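You operate a simulated robot arm through the tools that you are given. There is no shell and no other tool. Be economical: measure what you need, move in short steps, check, and stop when the job is done.

The job below is to be done with a simulated two-armed robot. You get a single attempt, and the scene is never put back.

## Task
Warm the grey ring on the white warmer at 40 degrees.
Fine: lay it on the plate and leave it there; when the green lamp lights, switch off and turn the dial back to 20.

Only the result counts: the job must be done as asked and must still hold three seconds after the hand-in. Knocking over, shifting, dropping, spilling or breaking anything else fails it.

## Robot
Two 7-joint arms with two-finger parallel grippers on one trunk, on a base that drives. Base frame: it is fixed to the floor where the robot stands at the start and does not move with it; the origin is under the middle of the robot, x ahead of it, y to its left, z up; the surface under the hand at the start is at about z = 800. Readings come in mm, rad, newtons and seconds.
The left shoulder is at the start at [50, 177, 1204], the right one opposite. With the tool pointing down near the work surface each hand reaches from about 100 to 680 mm from the robot's upright axis, wherever it stands, measured 20 degrees to its own side. Places, roughly: orange stop [700, -400, 800]; pipe rest clamp [700, -300, 900]; plate in the black socket [600, 800, 800]; plate in the blue socket [600, 600, 800]; plate in the grey socket [700, 700, 800]; plate in the white socket [600, 700, 800]; plate of the white warmer [700, 200, 800]; red ring press button [600, 800, 900]; turntable dial [500, 600, 800]; warmer dial [700, 100, 900]; warmer switch [600, 100, 800]. Payload 3.43 kg a hand.
The tool frame of a hand sits at the grasp point between the pads (the TCP): z along the fingers, y along the line on which they close. The tips reach 34 mm beyond it. Largest opening 128 mm; finger width 24, thickness 12; the body of the gripper, 48 by 130 mm, starts 96 mm behind the TCP.
Orientation is told as [roll, pitch, yaw] about the base's x, y, z axes, in that order, counted from this pose: with the fingers straight down and closing along the base's y, the tool's x points along the base's -x, its y along +y and its z along -z.

## Interface
- The arms move only by the tool jog_arm. It takes "left_series", "right_series" or both (then of equal length, played together; a hand with none holds still); each is one flat list of numbers, 7 for each row, row after row: the shift along the base's x, y, z in units of 25 mm (1.0 is 25 mm), then the turn, a rotation vector about the base's x, y, z in units of 4 degrees (1.0 is 4 degrees), then the gripper command, from -1 (fully open) to 1 (shut), values between in proportion. In form: [dx, dy, dz, ax, ay, az, hand, dx, dy, dz, ax, ay, az, hand, ...]. A call has 1 to 12 rows; each row shifts and turns the commanded pose from where the row before left it. A call with a number of a shift or a turn outside -1 to 1 is refused whole. Each row takes 0.2 s and may step no farther than 50 mm and 0.15 rad from the row before; otherwise, or with a gripper value out of range, the whole call is refused. Where a pose cannot be reached the arm comes as near as it can. A force on the tool above 40 N (or 10 N above the force at the start of the call, whichever is more), or a blocked arm, ends the call early, and 0.2 s more pass. The fingers move at their own pace (about 108 mm/s each) and stop on an object; they squeeze with about 31 N. The grip force told is the motor's: it shows also when the fingers shut on nothing. Time passes only in rows, and 0.2 s behind the last, so rows that do not move let the fingers close. It gives the time, the measured TCP pose, the force on the tool (base axes), the opening and the grip force at its end, in the units of the frame above (readings bear some noise), with the torque about the TCP (base axes, N m) and any sound that the robot's microphone picked up.
- Cameras (640 x 400 px; columns grow to the right, rows downward): "scene" is now at [154.1, 11.5, 1357.6]; the picture's right is [0.14, -0.99, 0.00], its down [-0.65, -0.09, -0.76] and it looks along [0.75, 0.10, -0.66] (base axes); focal length 219 px, centre (320, 200). "left" rides on the left gripper at [76, 11, -160] in its tool frame; the picture's right is [-0.15, 0.99, 0.00], its down [-0.88, -0.13, -0.46] and it looks along [-0.45, -0.07, 0.89] (tool axes); focal length 234 px, centre (320, 200). "right" rides on the right gripper at [76, -11, -160] in its tool frame; the picture's right is [0.15, 0.99, 0.00], its down [-0.88, 0.13, -0.46] and it looks along [-0.45, 0.07, 0.89] (tool axes); focal length 234 px, centre (320, 200).
- snapshot(camera): a new picture of that camera. The clock stands still meanwhile.
- move_column(by): slides the trunk up (or, below 0, down) by that many mm; the arms and the scene camera ride with it, the base frame stays. It gives what a move gives, with no picture.
- steer(legs): drives the robot by 1 to 6 legs, each [ahead, turn to the left] in mm and rad, along the robot's own axes; the way and the turn of a leg run together, so that a leg with both is an arc; at most 1500 mm and 3.142 rad a leg. The arms and the cameras ride along, it lands a little off, and it stops where it bumps. It gives what a move gives.
- turn_head(pan, tilt): turns the head with the scene camera to pan (to the left, within 1.396 rad either way) and tilt (down, from -0.506 to 1.204), counted from straight ahead of the robot. It gives what a move gives.
- probe_pixels(camera, pixels): for up to 12 pixels [column, row] of the newest picture of that camera ("zoom" is the newest enlarged one), the place [x, y, z] in the base frame of the surface seen there, good to about 2 mm. The clock stands still meanwhile.
- close_up(camera, box): a new picture of the part [left, top, right, bottom] of that camera's present view, enlarged. The clock stands still meanwhile.
- sign_off(): hands the job in; it is judged then, once.

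Keep the steps short. Do not move on a guess: measure, check each grasp and each placing, and mend mistakes. In all there are 80 turns and 58 pictures (those below and enlarged ones count). Leave the grippers open and the arms clear of the work at the hand-in unless told otherwise, and finish with a single line.

The tools are called after "Call:" as a command line: name --argument value ..., lists and objects as JSON in quotes. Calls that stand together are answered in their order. jog_arm: Moves the arms, as the interface text tells. Its arguments: {"type":"object","properties":{"left_series":{"type":"array","items":{"type":"number"}},"right_series":{"type":"array","items":{"type":"number"}}},"required":[]} The other tools are called the same way: move_column (by) slides the trunk up or down; steer (legs) drives the base; turn_head (pan, tilt) turns the head that bears the scene camera; snapshot (camera) takes a picture; probe_pixels (camera, pixels) gives the place of the surface under pixels of a picture; close_up (camera, box) takes an enlarged picture of a part of a camera's view; sign_off () hands the job in.

At the start:

```text
clock: 0.0
left_ee_pos: [444.5, 322.6, 1207.3]
left_ee_rot: [-0.001, -0.002, -0.004]
left_force: [-0.6, -0.5, 0.9]
left_torque: [0.0, -0.01, -0.01]
left_gripper_width: 127.8
left_finger_force: 0.0
right_ee_pos: [422.6, -120.6, 1196.1]
right_ee_rot: [0.001, -0.001, -0.002]
right_force: [-0.4, 0.3, 0.8]
right_torque: [0.02, 0.01, 0.02]
right_gripper_width: 128.0
right_finger_force: 0.0
trunk travel left (down, up): [-375.0, 26.0]
robot x, y, heading: [-2.0, 1.0, 0.001]
head pan, tilt: [0.14, 0.716]
```

scene: 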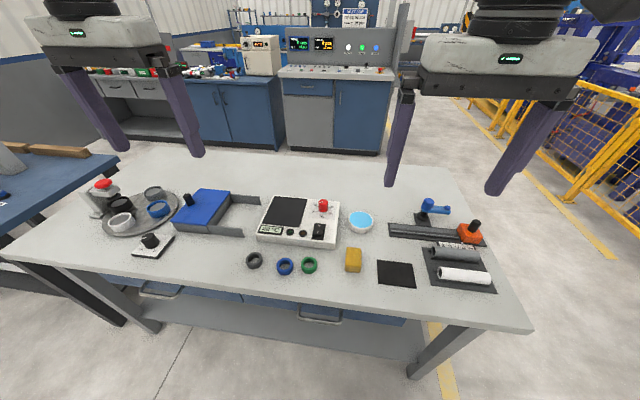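
right: 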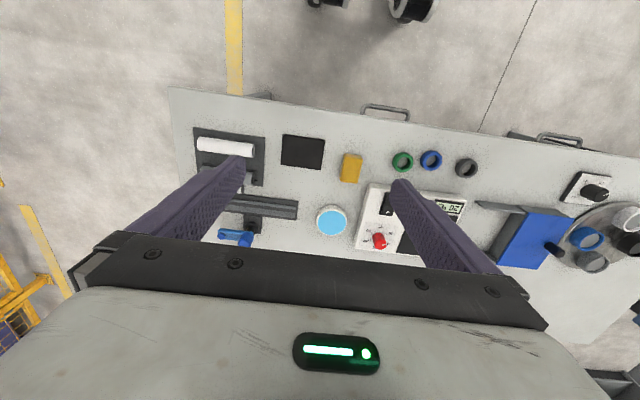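
left: 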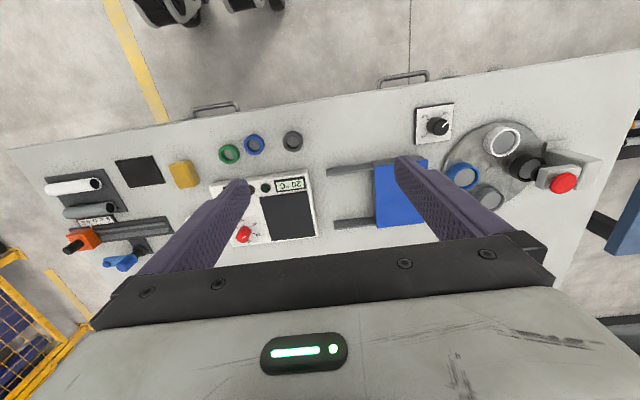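

I see the white warmer at about (300,220) and a dark grey ring at (254,260) in the scene picture. I'll enlarge both.

Call:
close_up --camera "scene" --box '[235, 180, 365, 280]'

Call:
close_up --camera "left" --box '[200, 120, 340, 260]'

Call:
close_up --camera "scene" --box '[80, 160, 240, 260]'

```text
4.00 times, centred on (300, 230) of scene
```

zoom: 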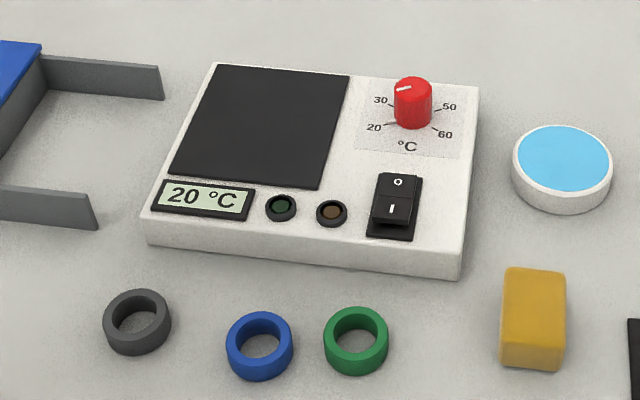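

```text
2.86 times, centred on (270, 190) of left
```

zoom: 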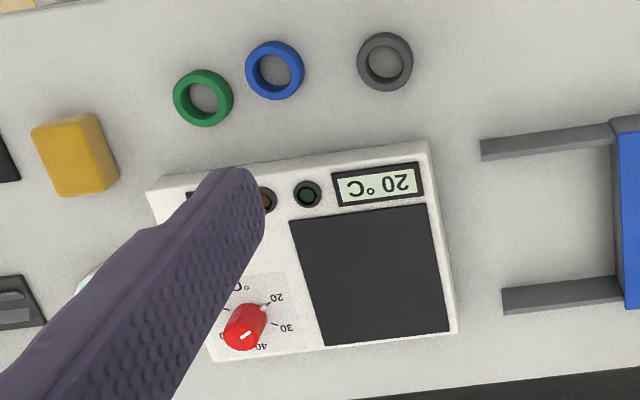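

```text
4.00 times, centred on (160, 210) of scene
```

zoom: 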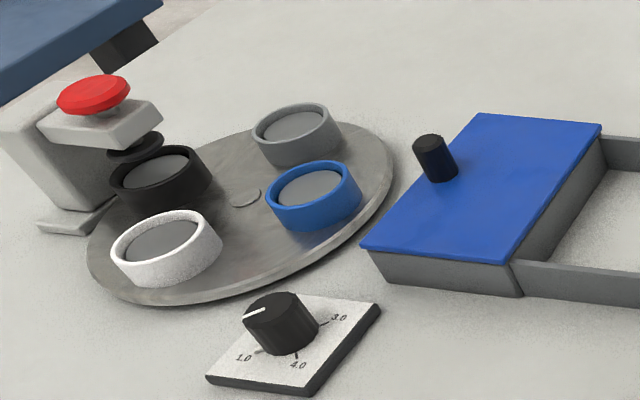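

Next I'll enlarge the warmer and ring again so I can probe points on them.

Call:
close_up --camera "scene" --box '[235, 180, 365, 280]'

Call:
probe_pixels --camera "zoom" --pixels '[[137, 296], [110, 318], [166, 318], [137, 345], [137, 318], [218, 68], [347, 78], [318, 185], [173, 172], [412, 86], [400, 182], [394, 210]]'

Call:
probe_pixels --camera "zoom" --pixels '[[398, 90], [411, 88], [412, 120], [374, 126], [379, 100], [450, 107], [444, 133], [405, 145], [380, 200], [411, 200], [395, 234], [300, 230]]'

```text
4.00 times, centred on (300, 230) of scene
```

zoom: 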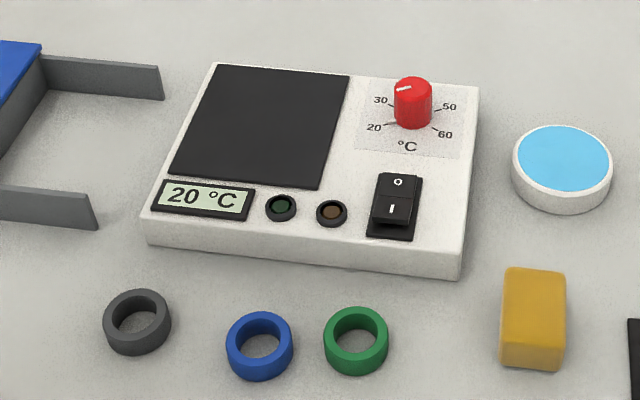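

```text
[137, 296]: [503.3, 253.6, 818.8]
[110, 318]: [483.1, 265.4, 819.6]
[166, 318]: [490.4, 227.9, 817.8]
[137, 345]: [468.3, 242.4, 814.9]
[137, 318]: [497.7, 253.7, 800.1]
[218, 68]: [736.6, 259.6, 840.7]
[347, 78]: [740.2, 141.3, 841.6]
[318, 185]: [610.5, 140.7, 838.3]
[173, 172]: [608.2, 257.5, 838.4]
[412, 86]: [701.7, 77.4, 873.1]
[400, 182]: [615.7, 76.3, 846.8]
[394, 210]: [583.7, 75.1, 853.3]
```

```text
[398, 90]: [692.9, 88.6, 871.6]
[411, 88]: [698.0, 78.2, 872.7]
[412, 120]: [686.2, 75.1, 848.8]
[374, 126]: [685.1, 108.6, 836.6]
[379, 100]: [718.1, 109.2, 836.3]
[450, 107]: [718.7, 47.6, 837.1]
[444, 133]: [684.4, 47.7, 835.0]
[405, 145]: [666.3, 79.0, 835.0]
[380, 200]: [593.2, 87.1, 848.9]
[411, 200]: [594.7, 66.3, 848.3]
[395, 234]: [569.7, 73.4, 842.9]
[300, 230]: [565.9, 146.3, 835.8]
```

The switch is off (its I side stands up), the dial points at about 20, and the dial centre is near (700,78). That's at the edge of reach, so I'll check how far the table's front edge is before driving ahead.

Call:
probe_pixels --camera "scene" --pixels '[[300, 285], [300, 293], [300, 298], [300, 305], [300, 312], [200, 285], [200, 290], [400, 310]]'

Call:
turn_head --pan 0.15 --tilt 1.1

Call:
snapshot --camera "scene"

```text
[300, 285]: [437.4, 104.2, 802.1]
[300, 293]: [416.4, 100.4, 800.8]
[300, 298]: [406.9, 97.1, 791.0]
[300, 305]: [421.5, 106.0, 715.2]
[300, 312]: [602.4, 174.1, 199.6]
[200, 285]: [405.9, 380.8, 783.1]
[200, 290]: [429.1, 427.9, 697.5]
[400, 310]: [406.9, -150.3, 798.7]
```

```text
clock: 0.9
left_ee_pos: [443.6, 321.5, 1207.4]
left_ee_rot: [0.001, -0.001, -0.003]
left_force: [0.0, 0.5, -0.2]
left_torque: [0.01, 0.01, 0.0]
left_gripper_width: 128.1
left_finger_force: 0.1
right_ee_pos: [423.4, -121.6, 1194.9]
right_ee_rot: [0.0, -0.001, -0.004]
right_force: [0.5, 0.6, 0.0]
right_torque: [-0.01, 0.0, 0.01]
right_gripper_width: 128.2
right_finger_force: 0.0
trunk travel left (down, up): [-375.0, 26.0]
robot x, y, heading: [-1.5, 1.3, -0.002]
head pan, tilt: [0.15, 1.1]
```

```text
50 pictures are left
```

scene: 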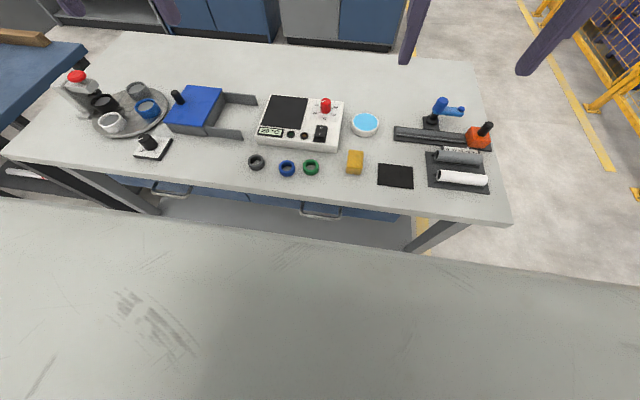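

The robot's own body front shows below the table. I'll measure where it ends.

Call:
probe_pixels --camera "scene" --pixels '[[300, 240], [300, 250], [150, 215], [550, 285], [300, 232], [300, 200]]'

```text
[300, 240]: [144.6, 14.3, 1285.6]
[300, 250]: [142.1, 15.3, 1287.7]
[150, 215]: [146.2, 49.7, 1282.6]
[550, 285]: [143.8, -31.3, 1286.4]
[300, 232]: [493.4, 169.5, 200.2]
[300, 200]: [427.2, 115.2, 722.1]
```

That surface is only the head housing, at x≈145. The table edge is at x≈407, so I'll drive 100 mm ahead.

Call:
steer --legs '[[100, 0]]'

Call:
turn_head --pan 0.2 --tilt 0.8

Call:
snapshot --camera "scene"

Call:
snapshot --camera "left"

```text
clock: 2.0
left_ee_pos: [544.2, 321.7, 1208.0]
left_ee_rot: [-0.002, 0.0, -0.004]
left_force: [0.7, 0.1, -0.1]
left_torque: [0.02, 0.06, -0.01]
left_gripper_width: 127.8
left_finger_force: 0.1
right_ee_pos: [521.9, -122.2, 1194.3]
right_ee_rot: [0.001, 0.001, -0.005]
right_force: [0.2, 0.1, -0.2]
right_torque: [-0.01, 0.02, -0.02]
right_gripper_width: 128.1
right_finger_force: 0.0
trunk travel left (down, up): [-375.0, 26.0]
robot x, y, heading: [98.1, -1.1, -0.004]
head pan, tilt: [0.15, 1.1]
```

```text
clock: 2.8
left_ee_pos: [543.6, 321.9, 1208.4]
left_ee_rot: [0.0, 0.0, -0.002]
left_force: [-0.8, -0.1, -0.1]
left_torque: [-0.01, 0.01, -0.02]
left_gripper_width: 128.2
left_finger_force: 0.0
right_ee_pos: [522.1, -121.9, 1194.4]
right_ee_rot: [-0.001, -0.001, -0.006]
right_force: [-0.2, 0.0, 0.0]
right_torque: [0.01, 0.0, 0.05]
right_gripper_width: 127.8
right_finger_force: 0.1
trunk travel left (down, up): [-375.0, 26.0]
robot x, y, heading: [95.6, -0.5, -0.005]
head pan, tilt: [0.201, 0.799]
```

```text
49 pictures are left
```

scene: 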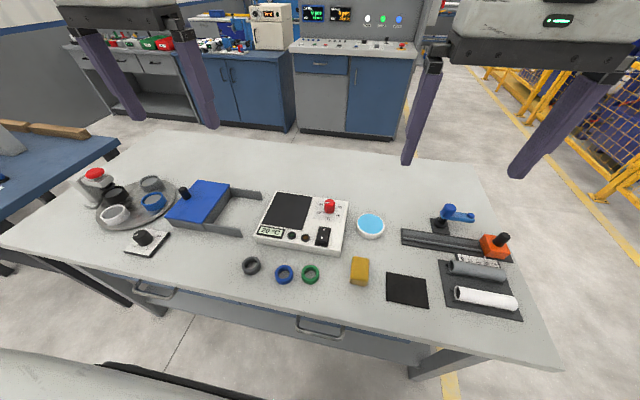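

```text
48 pictures are left
```

left: 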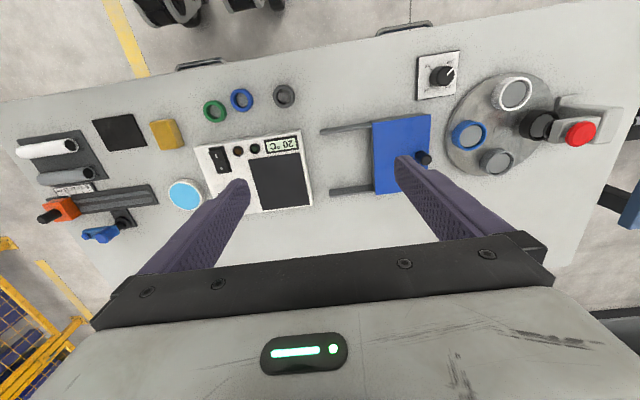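

The drive went well and nothing shifted. I'll enlarge the ring and dial to get better centres.

Call:
close_up --camera "left" --box '[190, 70, 318, 150]'

Call:
close_up --camera "scene" --box '[232, 182, 360, 290]'

```text
5.00 times, centred on (254, 110) of left
```

zoom: 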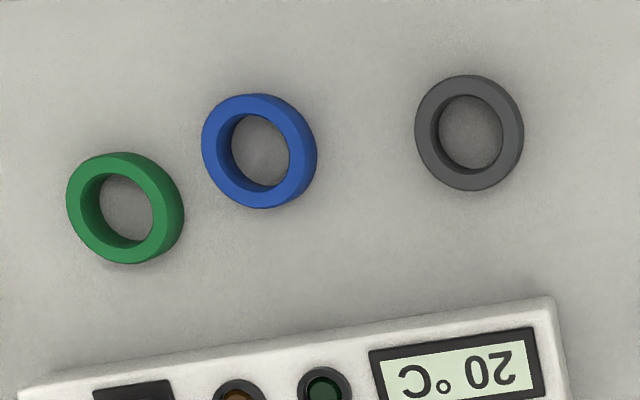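

```text
3.70 times, centred on (296, 236) of scene
```

zoom: 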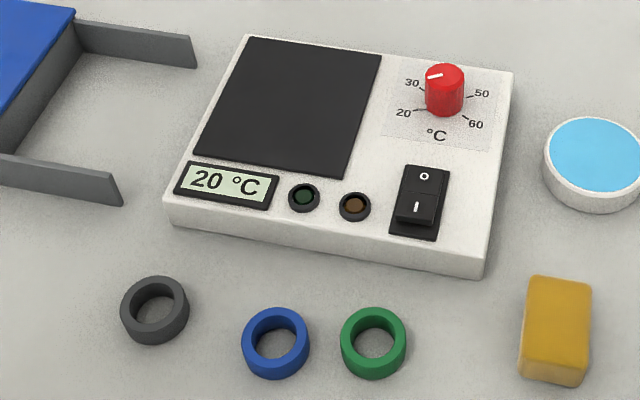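

Call:
probe_pixels --camera "zoom" --pixels '[[155, 281], [128, 305], [182, 303], [153, 330], [275, 313], [248, 340], [304, 338], [441, 68], [430, 78], [444, 76], [459, 76], [444, 84]]'

```text
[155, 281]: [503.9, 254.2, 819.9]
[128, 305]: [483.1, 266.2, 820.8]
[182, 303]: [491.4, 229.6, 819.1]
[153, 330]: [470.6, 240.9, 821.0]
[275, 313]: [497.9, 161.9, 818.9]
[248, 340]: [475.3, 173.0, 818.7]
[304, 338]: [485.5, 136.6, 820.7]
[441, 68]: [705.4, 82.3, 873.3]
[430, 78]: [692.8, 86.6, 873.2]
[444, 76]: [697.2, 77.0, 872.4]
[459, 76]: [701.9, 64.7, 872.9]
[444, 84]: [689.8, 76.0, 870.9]
```

Ring: centre about (487, 247.5), top at z=820, outer diameter about 45 mm. The blue ring reaches y≈178, so I'll open the fingers only 80 mm. First I'll come down above the ring.

Call:
jog_arm --left_series '[-0.189, -0.248, -1, 0, 0, 0, -0.25, -0.189, -0.248, -1, 0, 0, 0, -0.25, -0.189, -0.248, -1, 0, 0, 0, -0.25, -0.189, -0.248, -1, 0, 0, 0, -0.25, -0.189, -0.248, -1, 0, 0, 0, -0.25, -0.189, -0.248, -1, 0, 0, 0, -0.25, -0.189, -0.248, -1, 0, 0, 0, -0.25, -0.189, -0.248, -1, 0, 0, 0, -0.25, -0.189, -0.248, -1, 0, 0, 0, -0.25, -0.189, -0.248, -1, 0, 0, 0, -0.25, -0.189, -0.248, -1, 0, 0, 0, -0.25, -0.189, -0.248, -1, 0, 0, 0, -0.25]'

Call:
snapshot --camera "left"

```text
clock: 5.4
left_ee_pos: [484.7, 246.2, 909.4]
left_ee_rot: [0.002, 0.001, -0.004]
left_force: [-0.1, 1.2, 0.4]
left_torque: [-0.03, -0.03, 0.03]
left_gripper_width: 80.1
left_finger_force: 0.0
right_ee_pos: [523.0, -121.4, 1196.6]
right_ee_rot: [0.0, 0.0, -0.005]
right_force: [-0.1, -0.6, -0.1]
right_torque: [-0.02, 0.0, 0.03]
right_gripper_width: 128.1
right_finger_force: 0.1
trunk travel left (down, up): [-375.0, 26.0]
robot x, y, heading: [100.3, -1.2, 0.002]
head pan, tilt: [0.201, 0.799]
```

```text
45 pictures are left
```

left: 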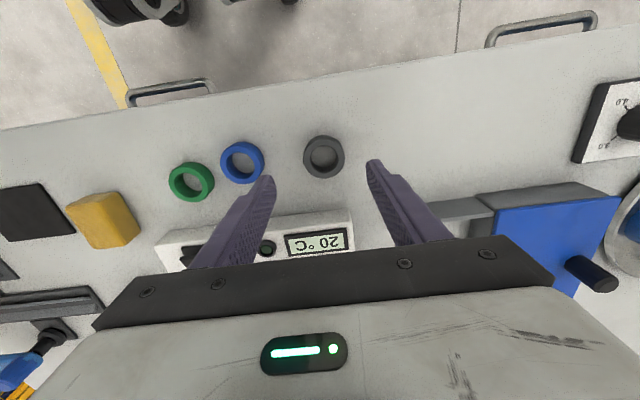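

The hand is over the ring, and both fingers clear the neighbouring rings. I'll go down to z≈838 and close.

Call:
jog_arm --left_series '[0.08, 0.04, -0.95, 0, 0, 0, -0.25, 0, 0, -0.95, 0, 0, 0, -0.25, 0, 0, -0.9, 0, 0, 0, -0.25, 0, 0, 0, 0, 0, 0, 0.6, 0, 0, 0, 0, 0, 0, 0.6, 0, 0, 0, 0, 0, 0, 0.6]'

```text
clock: 6.8
left_ee_pos: [486.4, 247.6, 838.4]
left_ee_rot: [-0.002, -0.001, -0.008]
left_force: [0.4, -0.4, 0.0]
left_torque: [-0.03, 0.0, 0.03]
left_gripper_width: 44.3
left_finger_force: 30.9
right_ee_pos: [522.1, -122.2, 1195.1]
right_ee_rot: [-0.001, 0.001, -0.004]
right_force: [0.1, 0.9, 0.0]
right_torque: [-0.03, 0.01, -0.02]
right_gripper_width: 128.0
right_finger_force: 0.0
trunk travel left (down, up): [-375.0, 26.0]
robot x, y, heading: [97.3, 1.6, 0.001]
head pan, tilt: [0.201, 0.799]
```

The ring is gripped at 44.3 mm with 31 N. I'll lift it 100 mm and carry it over the plate centre (674, 200).

Call:
jog_arm --left_series '[0, 0, 1, 0, 0, 0, 0.6, 0, 0, 1, 0, 0, 0, 0.6, 0, 0, 1, 0, 0, 0, 0.6, 0, 0, 1, 0, 0, 0, 0.6, 0.938, -0.238, 0, 0, 0, 0, 0.6, 0.938, -0.238, 0, 0, 0, 0, 0.6, 0.938, -0.238, 0, 0, 0, 0, 0.6, 0.938, -0.238, 0, 0, 0, 0, 0.6, 0.938, -0.238, 0, 0, 0, 0, 0.6, 0.938, -0.238, 0, 0, 0, 0, 0.6, 0.938, -0.238, 0, 0, 0, 0, 0.6, 0.938, -0.238, 0, 0, 0, 0, 0.6]'

Call:
snapshot --camera "left"

Call:
snapshot --camera "scene"

```text
clock: 9.4
left_ee_pos: [631.0, 236.3, 960.1]
left_ee_rot: [0.0, -0.003, -0.003]
left_force: [0.0, 0.0, 0.2]
left_torque: [0.04, -0.03, -0.04]
left_gripper_width: 43.8
left_finger_force: 30.9
left hand out of reach, approached as far as the arm can: row 10, 11, 12
right_ee_pos: [522.1, -122.5, 1196.1]
right_ee_rot: [0.001, 0.0, -0.005]
right_force: [-0.1, 0.0, -0.2]
right_torque: [0.01, 0.02, -0.01]
right_gripper_width: 128.1
right_finger_force: 0.0
trunk travel left (down, up): [-375.0, 26.0]
robot x, y, heading: [96.8, -1.3, 0.003]
head pan, tilt: [0.201, 0.799]
```

```text
44 pictures are left
```

left: 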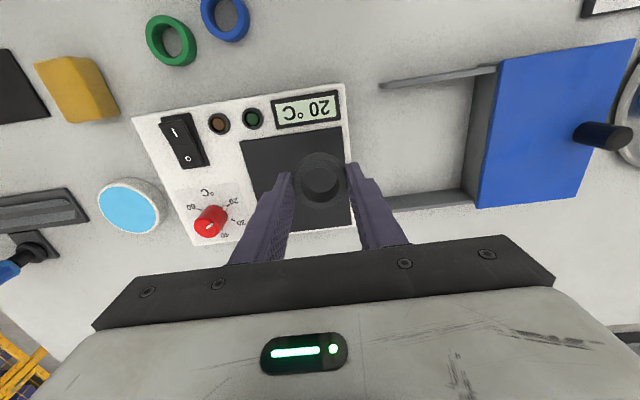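

```text
43 pictures are left
```

scene: 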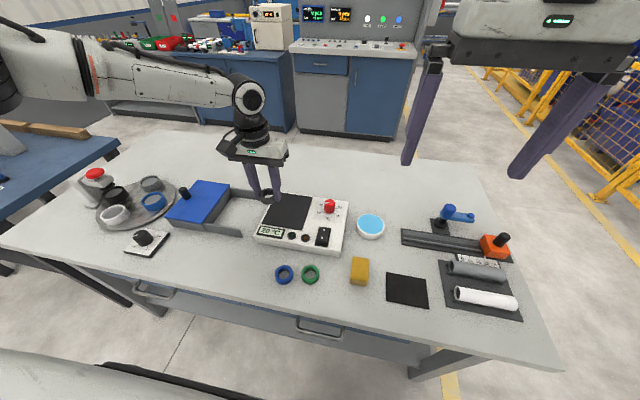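

The ring is held, but the arm stalled at (631, 236, 960). I'll lower one row toward z≈913 and see if it reaches better there.

Call:
jog_arm --left_series '[0, 0, -0.6, 0, 0, 0, 0.6, 0, 0, 0, 0, 0, 0, 0.6]'

```text
clock: 10.0
left_ee_pos: [627.5, 236.6, 947.1]
left_ee_rot: [0.0, -0.004, -0.002]
left_force: [0.2, -0.7, -1.0]
left_torque: [0.0, 0.01, -0.02]
left_gripper_width: 43.8
left_finger_force: 31.1
left hand out of reach, approached as far as the arm can: row 1
right_ee_pos: [521.3, -121.6, 1196.1]
right_ee_rot: [0.0, 0.001, -0.006]
right_force: [0.0, 0.0, 1.0]
right_torque: [0.01, -0.03, -0.02]
right_gripper_width: 128.3
right_finger_force: 0.1
trunk travel left (down, up): [-375.0, 26.0]
robot x, y, heading: [101.7, -2.2, -0.006]
head pan, tilt: [0.201, 0.799]
```

It's still limited there. I'll try the moves one at a time: first sideways in -y, then ahead.

Call:
jog_arm --left_series '[-0.4, -0.5, 0, 0, 0, 0, 0.6, 0, -0.5, 0, 0, 0, 0, 0.6, 0, -0.5, 0, 0, 0, 0, 0.6]'

```text
clock: 10.8
left_ee_pos: [605.9, 209.3, 952.2]
left_ee_rot: [-0.004, -0.002, -0.005]
left_force: [0.2, -0.2, -1.0]
left_torque: [0.01, 0.0, 0.0]
left_gripper_width: 43.8
left_finger_force: 31.0
left hand out of reach, approached as far as the arm can: row 2, 3
right_ee_pos: [522.2, -121.5, 1194.6]
right_ee_rot: [-0.001, 0.001, -0.006]
right_force: [0.5, -0.6, 0.4]
right_torque: [-0.03, 0.0, 0.01]
right_gripper_width: 127.8
right_finger_force: 0.0
trunk travel left (down, up): [-375.0, 26.0]
robot x, y, heading: [98.8, 1.4, -0.007]
head pan, tilt: [0.201, 0.799]
```

The arm is at its inward limit here. It's clear at z≈950, so I'll drive 50 mm further ahead with the ring held.

Call:
steer --legs '[[50, 0]]'

```text
clock: 11.7
left_ee_pos: [657.3, 209.8, 953.0]
left_ee_rot: [-0.002, -0.003, -0.003]
left_force: [0.5, 0.1, 0.6]
left_torque: [0.0, 0.04, -0.04]
left_gripper_width: 43.8
left_finger_force: 30.6
right_ee_pos: [572.8, -122.0, 1194.5]
right_ee_rot: [0.001, 0.0, -0.005]
right_force: [0.5, 0.6, 0.4]
right_torque: [0.02, 0.02, 0.0]
right_gripper_width: 127.9
right_finger_force: 0.0
trunk travel left (down, up): [-375.0, 26.0]
robot x, y, heading: [150.0, 0.0, -0.0]
head pan, tilt: [0.201, 0.799]
```

That worked. The ring is now over the plate at (657, 210), and the plate spans x 608–740, y 141–258. I'll lower in steps to z≈884.

Call:
jog_arm --left_series '[0.2, -0.1, -0.9, 0, 0, 0, 0.6, 0.2, -0.1, -0.9, 0, 0, 0, 0.6, 0, 0, -0.9, 0, 0, 0, 0.6, 0, 0, 0, 0, 0, 0, 0.6]'

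Call:
snapshot --camera "left"

Call:
close_up --camera "scene" --box '[220, 130, 380, 290]'

```text
clock: 12.7
left_ee_pos: [640.4, 228.1, 903.2]
left_ee_rot: [-0.001, -0.003, -0.004]
left_force: [1.0, 0.3, -0.2]
left_torque: [-0.01, -0.02, -0.01]
left_gripper_width: 43.6
left_finger_force: 30.7
left hand out of reach, approached as far as the arm can: row 1, 2, 3
right_ee_pos: [571.7, -120.9, 1195.7]
right_ee_rot: [0.0, 0.0, -0.005]
right_force: [-0.7, -0.3, 0.2]
right_torque: [0.0, 0.02, 0.0]
right_gripper_width: 128.1
right_finger_force: 0.0
trunk travel left (down, up): [-375.0, 26.0]
robot x, y, heading: [149.5, 4.4, 0.003]
head pan, tilt: [0.201, 0.799]
```

```text
42 pictures are left
```

left: 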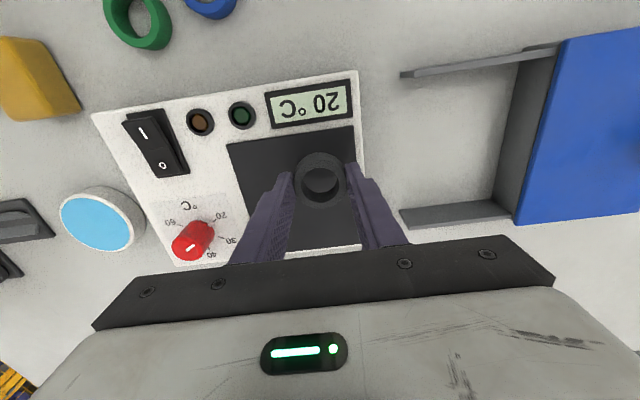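

```text
2.50 times, centred on (300, 210) of scene
```

zoom: 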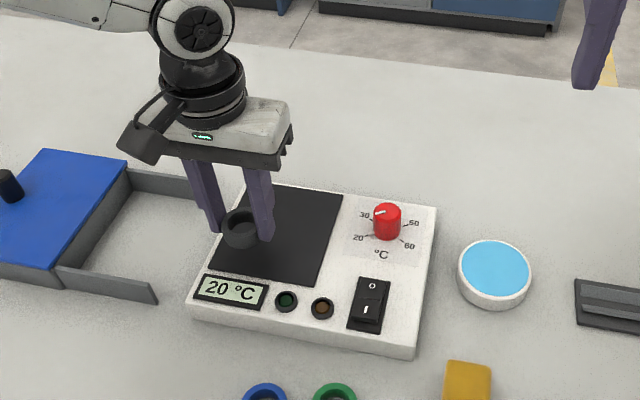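

Reach shrinks as the hand goes lower, so a lower shoulder should help. I'll raise the hand 150 mm and then lower the trunk 150 mm.

Call:
jog_arm --left_series '[0, 0, 1, 0, 0, 0, 0.6, 0, 0, 1, 0, 0, 0, 0.6, 0, 0, 1, 0, 0, 0, 0.6, 0, 0, 1, 0, 0, 0, 0.6, 0, 0, 1, 0, 0, 0, 0.6, 0, 0, 1, 0, 0, 0, 0.6]'

Call:
move_column --by -150

```text
clock: 14.1
left_ee_pos: [638.9, 227.3, 1057.1]
left_ee_rot: [-0.001, -0.002, -0.004]
left_force: [-0.3, 0.1, -0.2]
left_torque: [-0.03, -0.01, 0.01]
left_gripper_width: 43.8
left_finger_force: 31.2
right_ee_pos: [571.2, -119.8, 1196.1]
right_ee_rot: [0.0, -0.002, -0.006]
right_force: [0.0, -0.2, -0.6]
right_torque: [0.0, 0.01, 0.02]
right_gripper_width: 128.1
right_finger_force: 0.1
trunk travel left (down, up): [-375.0, 26.0]
robot x, y, heading: [148.9, -2.9, -0.002]
head pan, tilt: [0.201, 0.799]
```

```text
clock: 15.9
left_ee_pos: [639.0, 228.1, 905.9]
left_ee_rot: [-0.002, -0.002, -0.004]
left_force: [-0.7, -0.2, -0.6]
left_torque: [0.02, 0.03, 0.01]
left_gripper_width: 43.7
left_finger_force: 31.3
right_ee_pos: [572.4, -121.4, 1045.6]
right_ee_rot: [0.0, -0.001, -0.005]
right_force: [0.2, -0.1, 0.0]
right_torque: [0.0, 0.03, 0.02]
right_gripper_width: 128.1
right_finger_force: 0.1
trunk travel left (down, up): [-225.0, 176.0]
robot x, y, heading: [146.8, -2.9, -0.005]
head pan, tilt: [0.201, 0.799]
```

Now I'll move over the plate centre at this height: dx +33, dy -28.

Call:
jog_arm --left_series '[0.65, -0.55, 0, 0, 0, 0, 0.6, 0.65, -0.55, 0, 0, 0, 0, 0.6, 0, 0, 0, 0, 0, 0, 0.6]'

```text
clock: 16.7
left_ee_pos: [673.2, 200.5, 905.0]
left_ee_rot: [0.0, -0.002, -0.002]
left_force: [-0.7, 0.1, -0.3]
left_torque: [0.0, 0.02, 0.0]
left_gripper_width: 43.8
left_finger_force: 30.5
right_ee_pos: [571.6, -122.1, 1046.3]
right_ee_rot: [0.001, -0.001, -0.006]
right_force: [0.1, -0.4, -0.4]
right_torque: [0.0, 0.01, 0.04]
right_gripper_width: 128.2
right_finger_force: 0.1
trunk travel left (down, up): [-225.0, 176.0]
robot x, y, heading: [149.4, 0.3, 0.003]
head pan, tilt: [0.201, 0.799]
```

It reaches now. I'll lower to z≈881, then in small steps until it touches.

Call:
jog_arm --left_series '[0, 0, -0.5, 0, 0, 0, 0.6, 0, 0, -0.45, 0, 0, 0, 0.6, 0, 0, -0.1, 0, 0, 0, 0.6, 0, 0, 0, 0, 0, 0, 0.6]'

Call:
snapshot --camera "left"

```text
clock: 17.7
left_ee_pos: [674.0, 202.6, 878.5]
left_ee_rot: [-0.001, -0.002, -0.004]
left_force: [-0.3, -0.3, 0.2]
left_torque: [-0.01, -0.03, 0.0]
left_gripper_width: 43.7
left_finger_force: 31.2
right_ee_pos: [571.0, -120.9, 1045.3]
right_ee_rot: [0.0, 0.001, -0.005]
right_force: [-0.4, -0.5, -0.2]
right_torque: [-0.02, 0.0, 0.0]
right_gripper_width: 127.9
right_finger_force: 0.0
trunk travel left (down, up): [-225.0, 176.0]
robot x, y, heading: [149.7, -0.9, -0.002]
head pan, tilt: [0.201, 0.799]
```

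```text
40 pictures are left
```

left: 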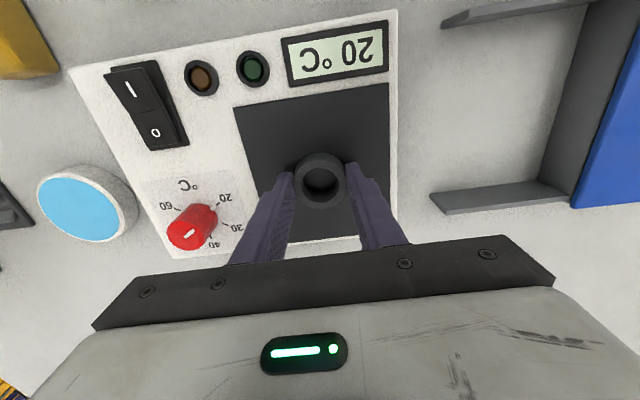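

There's no contact force yet. I'll lower gently, 1 mm at a time.

Call:
jog_arm --left_series '[0, 0, -0.04, 0, 0, 0, 0.6, 0, 0, -0.04, 0, 0, 0, 0.6, 0, 0, 0, 0, 0, 0, 0.6]'

```text
clock: 18.5
left_ee_pos: [673.2, 201.3, 877.9]
left_ee_rot: [-0.002, -0.004, -0.003]
left_force: [0.9, 0.9, 2.0]
left_torque: [0.07, 0.05, -0.03]
left_gripper_width: 43.7
left_finger_force: 30.3
right_ee_pos: [570.6, -121.3, 1046.5]
right_ee_rot: [-0.001, 0.001, -0.005]
right_force: [-0.4, 0.4, -0.1]
right_torque: [0.03, 0.0, -0.03]
right_gripper_width: 127.9
right_finger_force: 0.1
trunk travel left (down, up): [-225.0, 176.0]
robot x, y, heading: [146.3, -1.9, 0.002]
head pan, tilt: [0.201, 0.799]
```

Contact: 2 N upward at z=878. I'll open to 80 mm and lift off.

Call:
jog_arm --left_series '[0, 0, 0, 0, 0, 0, -0.25, 0, 0, 0, 0, 0, 0, -0.25, 0, 0, 1, 0, 0, 0, -0.25, 0, 0, 1, 0, 0, 0, -0.25, 0, 0, 1, 0, 0, 0, -0.25, 0, 0, 1, 0, 0, 0, -0.25]'

Call:
snapshot --camera "left"

Call:
close_up --camera "scene" --box '[220, 130, 380, 290]'

```text
clock: 19.9
left_ee_pos: [671.9, 201.4, 976.1]
left_ee_rot: [-0.001, -0.002, -0.004]
left_force: [-0.2, -0.5, -0.2]
left_torque: [-0.03, 0.03, 0.03]
left_gripper_width: 80.0
left_finger_force: 0.1
right_ee_pos: [572.3, -121.4, 1045.3]
right_ee_rot: [0.001, -0.001, -0.006]
right_force: [-0.4, 0.4, 0.3]
right_torque: [-0.03, 0.02, 0.04]
right_gripper_width: 128.0
right_finger_force: 0.1
trunk travel left (down, up): [-225.0, 176.0]
robot x, y, heading: [148.0, -2.2, -0.0]
head pan, tilt: [0.201, 0.799]
```

```text
39 pictures are left
```

left: 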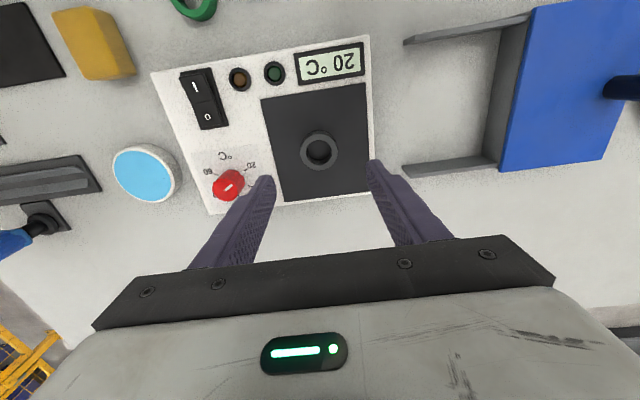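

```text
2.50 times, centred on (300, 210) of scene
```

zoom: 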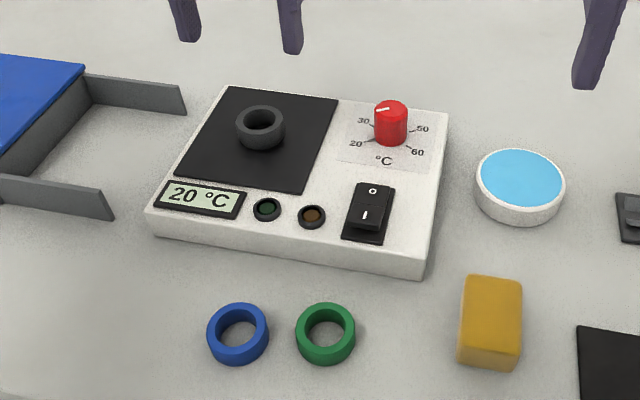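

The ring lies on the plate. Next I'll look closely at the dial and its scale from the left hand camera.

Call:
close_up --camera "left" --box '[170, 130, 270, 220]'

Call:
probe_pixels --camera "zoom" --pixels '[[320, 270], [350, 300], [400, 300], [395, 340], [330, 350]]'

```text
4.44 times, centred on (220, 175) of left
```

zoom: 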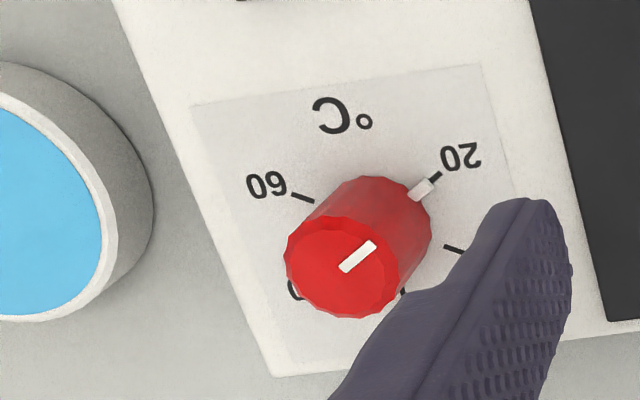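

```text
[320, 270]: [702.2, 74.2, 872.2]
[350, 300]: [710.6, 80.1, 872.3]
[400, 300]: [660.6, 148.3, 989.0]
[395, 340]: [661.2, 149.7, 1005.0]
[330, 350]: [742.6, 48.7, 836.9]
```

The white pointer on the dial's skirt lines up with the 20 tick. I'll probe the ticks and the cap edges to get the centre and angles.

Call:
probe_pixels --camera "zoom" --pixels '[[434, 178], [416, 193], [301, 197], [454, 249], [403, 291], [292, 266], [396, 262], [343, 220], [344, 314], [344, 267], [372, 244], [344, 268]]'

```text
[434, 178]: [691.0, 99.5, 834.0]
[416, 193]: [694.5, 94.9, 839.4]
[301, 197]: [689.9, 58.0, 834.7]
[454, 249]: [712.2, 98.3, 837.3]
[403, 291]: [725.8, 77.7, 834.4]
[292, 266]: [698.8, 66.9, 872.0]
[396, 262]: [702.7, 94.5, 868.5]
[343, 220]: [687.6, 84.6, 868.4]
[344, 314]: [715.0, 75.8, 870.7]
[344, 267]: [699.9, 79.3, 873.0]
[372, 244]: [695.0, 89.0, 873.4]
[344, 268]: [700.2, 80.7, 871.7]
```

Dial centre is about (701, 79), cap diameter 27, top at z=873. 20 is at about +120° from +x, 30 at about 60°, 40 at about 0°, so I need a turn of -120° about z. I'll move above the dial, turning the tool +48° and setting the opening to 64 mm.

Call:
jog_arm --left_series '[0.097, -0.408, 0, 0, 0, 1, 0, 0.097, -0.408, 0, 0, 0, 1, 0, 0.097, -0.408, 0, 0, 0, 1, 0, 0.097, -0.408, 0, 0, 0, 1, 0, 0.097, -0.408, 0, 0, 0, 1, 0, 0.097, -0.408, 0, 0, 0, 1, 0, 0.097, -0.408, 0, 0, 0, 1, 0, 0.097, -0.408, 0, 0, 0, 1, 0, 0.097, -0.408, 0, 0, 0, 1, 0, 0.097, -0.408, 0, 0, 0, 1, 0, 0.097, -0.408, 0, 0, 0, 1, 0, 0.097, -0.408, 0, 0, 0, 1, 0]'

Call:
snapshot --camera "left"

```text
clock: 22.5
left_ee_pos: [629.4, 158.7, 961.8]
left_ee_rot: [-0.002, -0.002, 0.833]
left_force: [0.1, 0.6, -0.4]
left_torque: [0.02, 0.0, -0.02]
left_gripper_width: 64.1
left_finger_force: 0.0
left hand out of reach, approached as far as the arm can: row 1, 2, 3, 4, 5, 6, 7, 8, 9, 10, 11, 12
right_ee_pos: [571.6, -122.0, 1045.4]
right_ee_rot: [-0.001, 0.0, -0.005]
right_force: [-0.8, 0.3, -0.3]
right_torque: [-0.04, -0.02, -0.02]
right_gripper_width: 128.3
right_finger_force: 0.0
trunk travel left (down, up): [-225.0, 176.0]
robot x, y, heading: [145.7, -0.1, 0.001]
head pan, tilt: [0.201, 0.799]
```

```text
36 pictures are left
```

left: 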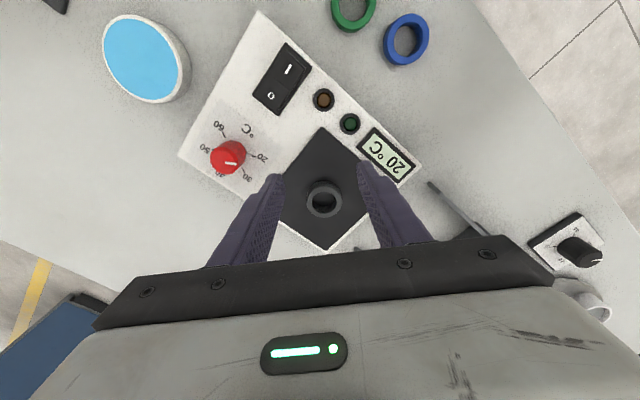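

The dial is out of reach from this stance. Turning the robot right brings the left shoulder forward and nearer. The tips are at z≈928 and the dial top at 873, so the sweep is clear; I'll turn -0.35 rad.

Call:
steer --legs '[[0, -0.35]]'

Call:
turn_head --pan 0.4 --tilt 0.8

Call:
snapshot --camera "scene"

```text
clock: 24.0
left_ee_pos: [654.3, -19.4, 962.9]
left_ee_rot: [-0.003, -0.003, 0.479]
left_force: [0.4, -0.7, -1.1]
left_torque: [0.0, 0.06, 0.02]
left_gripper_width: 64.2
left_finger_force: 0.1
right_ee_pos: [502.8, -261.9, 1046.0]
right_ee_rot: [0.001, 0.0, -0.359]
right_force: [-0.4, 0.5, 0.0]
right_torque: [-0.01, -0.01, -0.02]
right_gripper_width: 128.2
right_finger_force: 0.0
trunk travel left (down, up): [-225.0, 176.0]
robot x, y, heading: [149.0, 1.6, -0.355]
head pan, tilt: [0.201, 0.799]
```

```text
clock: 24.7
left_ee_pos: [653.7, -20.1, 961.5]
left_ee_rot: [-0.004, -0.002, 0.478]
left_force: [-0.1, 0.3, 0.4]
left_torque: [0.01, 0.02, 0.0]
left_gripper_width: 64.1
left_finger_force: 0.2
right_ee_pos: [502.1, -261.5, 1045.8]
right_ee_rot: [-0.001, 0.0, -0.36]
right_force: [-1.4, 0.7, 0.1]
right_torque: [0.01, -0.04, -0.01]
right_gripper_width: 128.0
right_finger_force: 0.0
trunk travel left (down, up): [-225.0, 176.0]
robot x, y, heading: [150.1, -2.0, -0.356]
head pan, tilt: [0.4, 0.799]
```

```text
35 pictures are left
```

scene: 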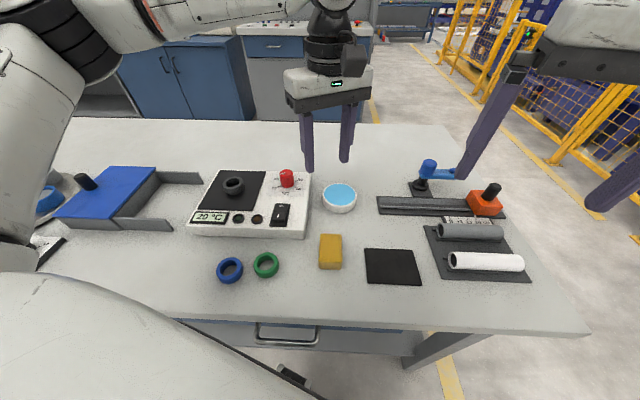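

The turn went fine. Now I'll move the left hand above the dial: dx +47, dy +99.

Call:
jog_arm --left_series '[0.378, 0.792, 0, 0, 0, 0, 0, 0.378, 0.792, 0, 0, 0, 0, 0, 0.378, 0.792, 0, 0, 0, 0, 0, 0.378, 0.792, 0, 0, 0, 0, 0, 0.378, 0.792, 0, 0, 0, 0, 0, 0, 0, 0, 0, 0, 0, 0]'

```text
clock: 26.1
left_ee_pos: [701.0, 79.7, 961.5]
left_ee_rot: [-0.005, -0.002, 0.478]
left_force: [0.3, -0.4, 0.2]
left_torque: [-0.01, -0.04, 0.0]
left_gripper_width: 64.0
left_finger_force: 0.1
right_ee_pos: [502.0, -261.2, 1045.7]
right_ee_rot: [0.0, 0.0, -0.358]
right_force: [-0.3, 0.0, -1.3]
right_torque: [0.0, 0.0, 0.01]
right_gripper_width: 128.1
right_finger_force: 0.1
trunk travel left (down, up): [-225.0, 176.0]
robot x, y, heading: [149.9, -1.4, -0.358]
head pan, tilt: [0.4, 0.799]
```

Reached. I'll turn the tool another +32° so the start yaw is about 60°, and look.

Call:
jog_arm --left_series '[0, 0, 0, 0, 0, 1, 0, 0, 0, 0, 0, 0, 1, 0, 0, 0, 0, 0, 0, 1, 0, 0, 0, 0, 0, 0, 1, 0, 0, 0, 0, 0, 0, 1, 0, 0, 0, 0, 0, 0, 1, 0, 0, 0, 0, 0, 0, 1, 0, 0, 0, 0, 0, 0, 1, 0, 0, 0, 0, 0, 0, 0, 0]'

Call:
snapshot --camera "left"

```text
clock: 28.1
left_ee_pos: [700.1, 79.8, 962.0]
left_ee_rot: [-0.004, -0.001, 1.039]
left_force: [0.1, -0.1, -0.1]
left_torque: [0.02, 0.03, -0.05]
left_gripper_width: 64.1
left_finger_force: 0.0
right_ee_pos: [502.7, -261.6, 1045.2]
right_ee_rot: [-0.001, -0.002, -0.36]
right_force: [-1.0, -0.1, 0.3]
right_torque: [0.01, 0.01, 0.02]
right_gripper_width: 128.2
right_finger_force: 0.1
trunk travel left (down, up): [-225.0, 176.0]
robot x, y, heading: [150.2, 0.7, -0.355]
head pan, tilt: [0.4, 0.799]
```

```text
34 pictures are left
```

left: 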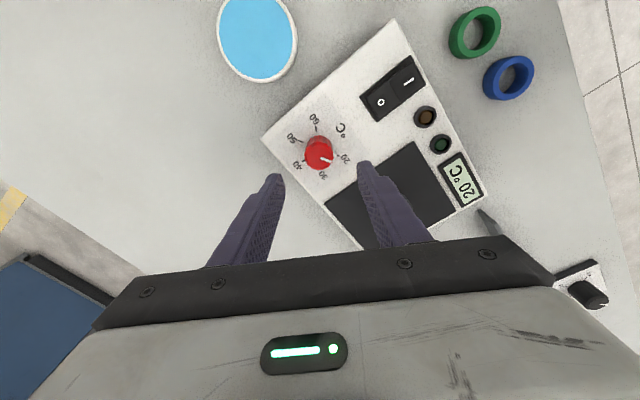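

The dial is midway between the fingers. I'll go down to z≈882, with the tips at about 848 above the pointer nub, and close.

Call:
jog_arm --left_series '[0.02, -0.02, -0.8, 0, 0, 0, 0, 0, 0, -0.8, 0, 0, 0, 0, 0, 0, -0.8, 0, 0, 0, 0, 0, 0, -0.8, 0, 0, 0, 0, 0, 0, 0, 0, 0, 0, 0, 0, 0, 0, 0, 0, 0, 0.9, 0, 0, 0, 0, 0, 0, 0.9, 0, 0, 0, 0, 0, 0, 0.9]'

Call:
close_up --camera "scene" --box '[180, 130, 340, 250]'

```text
clock: 29.9
left_ee_pos: [702.6, 78.9, 881.5]
left_ee_rot: [-0.002, 0.001, 1.035]
left_force: [-4.9, 3.2, -0.6]
left_torque: [0.24, 0.29, -0.12]
left_gripper_width: 31.2
left_finger_force: 44.8
right_ee_pos: [502.7, -261.2, 1046.0]
right_ee_rot: [0.001, -0.002, -0.36]
right_force: [0.5, 0.5, 0.5]
right_torque: [0.0, 0.03, -0.01]
right_gripper_width: 127.9
right_finger_force: 0.1
trunk travel left (down, up): [-225.0, 176.0]
robot x, y, heading: [146.8, 0.4, -0.355]
head pan, tilt: [0.4, 0.799]
```

```text
3.33 times, centred on (260, 190) of scene
```

zoom: 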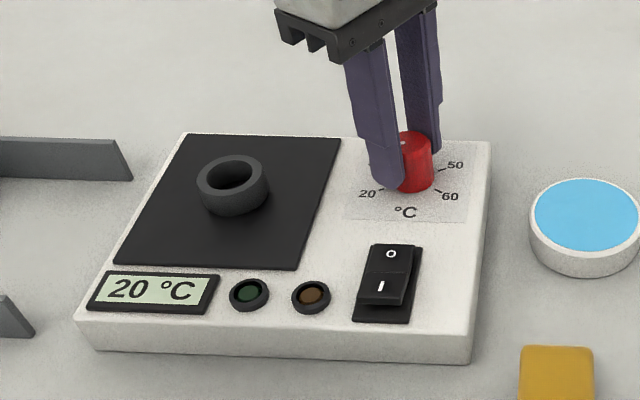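

The grip is good at 31 mm, with a small side force of about 6 N. I'll ease about 1 mm toward it and turn -48° in the first batch.

Call:
jog_arm --left_series '[-0.04, 0.024, 0, 0, 0, 0, 0.9, 0, 0, 0, 0, 0, -1, 0.9, 0, 0, 0, 0, 0, -1, 0.9, 0, 0, 0, 0, 0, -1, 0.9, 0, 0, 0, 0, 0, -1, 0.9, 0, 0, 0, 0, 0, -1, 0.9, 0, 0, 0, 0, 0, -1, 0.9, 0, 0, 0, 0, 0, -1, 0.9, 0, 0, 0, 0, 0, -1, 0.9, 0, 0, 0, 0, 0, -1, 0.9, 0, 0, 0, 0, 0, -1, 0.9, 0, 0, 0, 0, 0, -1, 0.9]'

Call:
close_up --camera "scene" --box '[180, 130, 340, 250]'

```text
clock: 32.5
left_ee_pos: [703.9, 79.0, 879.7]
left_ee_rot: [-0.004, -0.003, 0.267]
left_force: [17.5, -9.0, -10.1]
left_torque: [0.12, 0.48, 0.04]
left_gripper_width: 31.3
left_finger_force: 45.2
right_ee_pos: [504.1, -262.8, 1043.2]
right_ee_rot: [-0.001, 0.002, -0.361]
right_force: [0.4, -0.3, 0.1]
right_torque: [0.02, 0.01, -0.01]
right_gripper_width: 127.9
right_finger_force: 0.0
trunk travel left (down, up): [-225.0, 176.0]
robot x, y, heading: [147.3, -1.5, -0.355]
head pan, tilt: [0.4, 0.799]
```

```text
3.33 times, centred on (260, 190) of scene
```

zoom: 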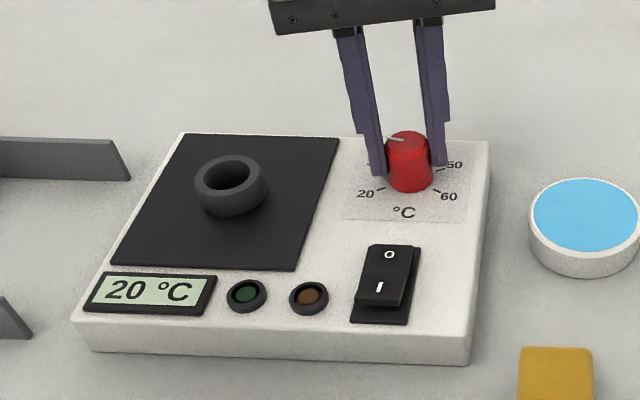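

A side force of about 20 N has built up, so I'll open the fingers here to relax it and regrip better centred.

Call:
jog_arm --left_series '[0, 0, 0, 0, 0, 0, 0, 0, 0, 0, 0, 0, 0, 0, 0, 0, 0, 0, 0, 0, 0]'

Call:
close_up --camera "left" --box '[240, 110, 400, 230]'

```text
clock: 33.3
left_ee_pos: [699.3, 79.7, 882.3]
left_ee_rot: [-0.005, 0.0, 0.268]
left_force: [0.1, 0.2, 0.9]
left_torque: [-0.02, 0.0, -0.03]
left_gripper_width: 64.0
left_finger_force: 0.0
right_ee_pos: [502.3, -261.1, 1046.4]
right_ee_rot: [0.0, 0.0, -0.359]
right_force: [0.2, -0.7, 0.2]
right_torque: [-0.03, -0.01, -0.02]
right_gripper_width: 128.1
right_finger_force: 0.0
trunk travel left (down, up): [-225.0, 176.0]
robot x, y, heading: [148.6, 3.4, -0.356]
head pan, tilt: [0.4, 0.799]
```

```text
3.33 times, centred on (320, 170) of left
```

zoom: 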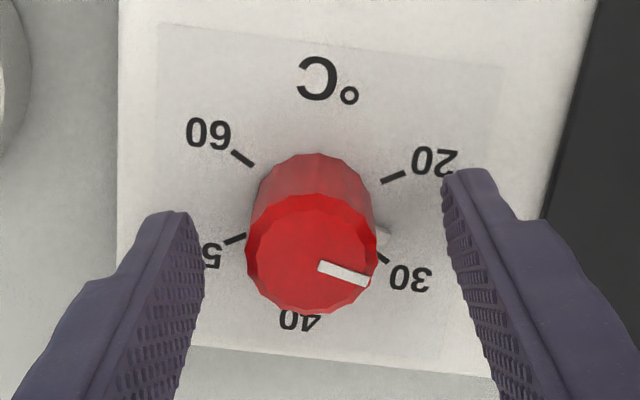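

Let me probe the cap again from this close view. The pointer has moved from 20 most of the way to 30.

Call:
probe_pixels --camera "zoom" --pixels '[[252, 250], [373, 254], [312, 198], [312, 308], [312, 253], [362, 280], [325, 267], [393, 178], [242, 157], [382, 258], [236, 240], [180, 220]]'

```text
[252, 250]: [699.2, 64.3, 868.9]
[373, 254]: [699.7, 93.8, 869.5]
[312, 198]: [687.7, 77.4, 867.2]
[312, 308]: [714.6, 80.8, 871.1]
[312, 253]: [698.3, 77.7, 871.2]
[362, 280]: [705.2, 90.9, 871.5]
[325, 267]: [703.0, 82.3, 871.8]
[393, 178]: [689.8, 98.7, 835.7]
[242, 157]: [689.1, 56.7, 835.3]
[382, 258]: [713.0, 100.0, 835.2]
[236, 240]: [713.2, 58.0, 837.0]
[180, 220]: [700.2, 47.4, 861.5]
```

Centre is (701.2, 78.6), and the pointer is now at about 72° with 30 at 60° and 40 at 0°. I'll recentre, grip, and turn -36°.

Call:
jog_arm --left_series '[0.06, -0.03, 0.08, 0, 0, 0, 0, 0, 0, 0, 0, 0, 0, 0.9, 0, 0, 0, 0, 0, 0, 0.9, 0, 0, 0, 0, 0, -1, 0.9, 0, 0, 0, 0, 0, -1, 0.9, 0, 0, 0, 0, 0, -1, 0.9, 0, 0, 0, 0, 0, -1, 0.9, 0, 0, 0, 0, 0, -1, 0.9, 0, 0, 0, 0, 0, -1, 0.9, 0, 0, 0, 0, 0, -1, 0.9, 0, 0, 0, 0, 0, -1, 0.9, 0, 0, 0, 0, 0, -1, 0.9]'

Call:
jog_arm --left_series '[0, 0, 0, 0, 0, 0, 0, 0, 0, 0, 0, 0, 0, 0, 0, 0, 0, 0, 0, 0, 0]'

Call:
close_up --camera "left" --box '[240, 110, 400, 230]'

```text
clock: 35.9
left_ee_pos: [702.3, 77.4, 885.9]
left_ee_rot: [-0.005, -0.002, -0.361]
left_force: [2.0, -13.3, -2.8]
left_torque: [0.27, 0.89, 0.03]
left_gripper_width: 31.4
left_finger_force: 44.8
right_ee_pos: [503.8, -262.9, 1045.1]
right_ee_rot: [0.001, -0.001, -0.358]
right_force: [0.0, 0.4, 0.4]
right_torque: [0.03, 0.01, 0.01]
right_gripper_width: 127.9
right_finger_force: 0.1
trunk travel left (down, up): [-225.0, 176.0]
robot x, y, heading: [148.8, -0.1, -0.359]
head pan, tilt: [0.4, 0.799]
```

```text
clock: 36.7
left_ee_pos: [700.5, 79.8, 883.8]
left_ee_rot: [-0.004, -0.002, -0.361]
left_force: [0.1, -0.1, 0.2]
left_torque: [0.0, -0.04, 0.03]
left_gripper_width: 63.8
left_finger_force: 0.1
right_ee_pos: [503.2, -260.2, 1046.2]
right_ee_rot: [0.0, -0.001, -0.36]
right_force: [-0.3, 0.0, 0.0]
right_torque: [0.01, 0.0, 0.01]
right_gripper_width: 127.6
right_finger_force: 0.2
trunk travel left (down, up): [-225.0, 176.0]
robot x, y, heading: [149.8, 1.3, -0.351]
head pan, tilt: [0.4, 0.799]
```

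```text
3.33 times, centred on (320, 170) of left
```

zoom: 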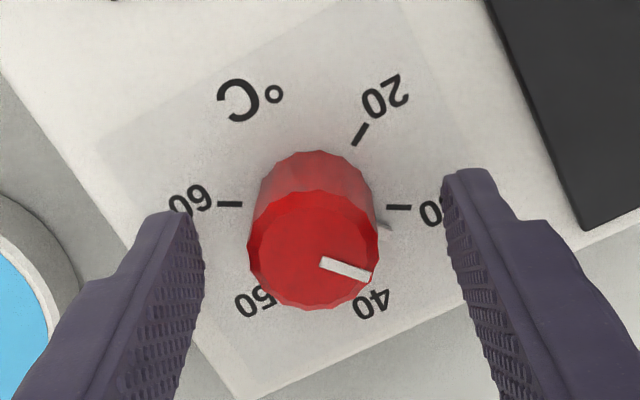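

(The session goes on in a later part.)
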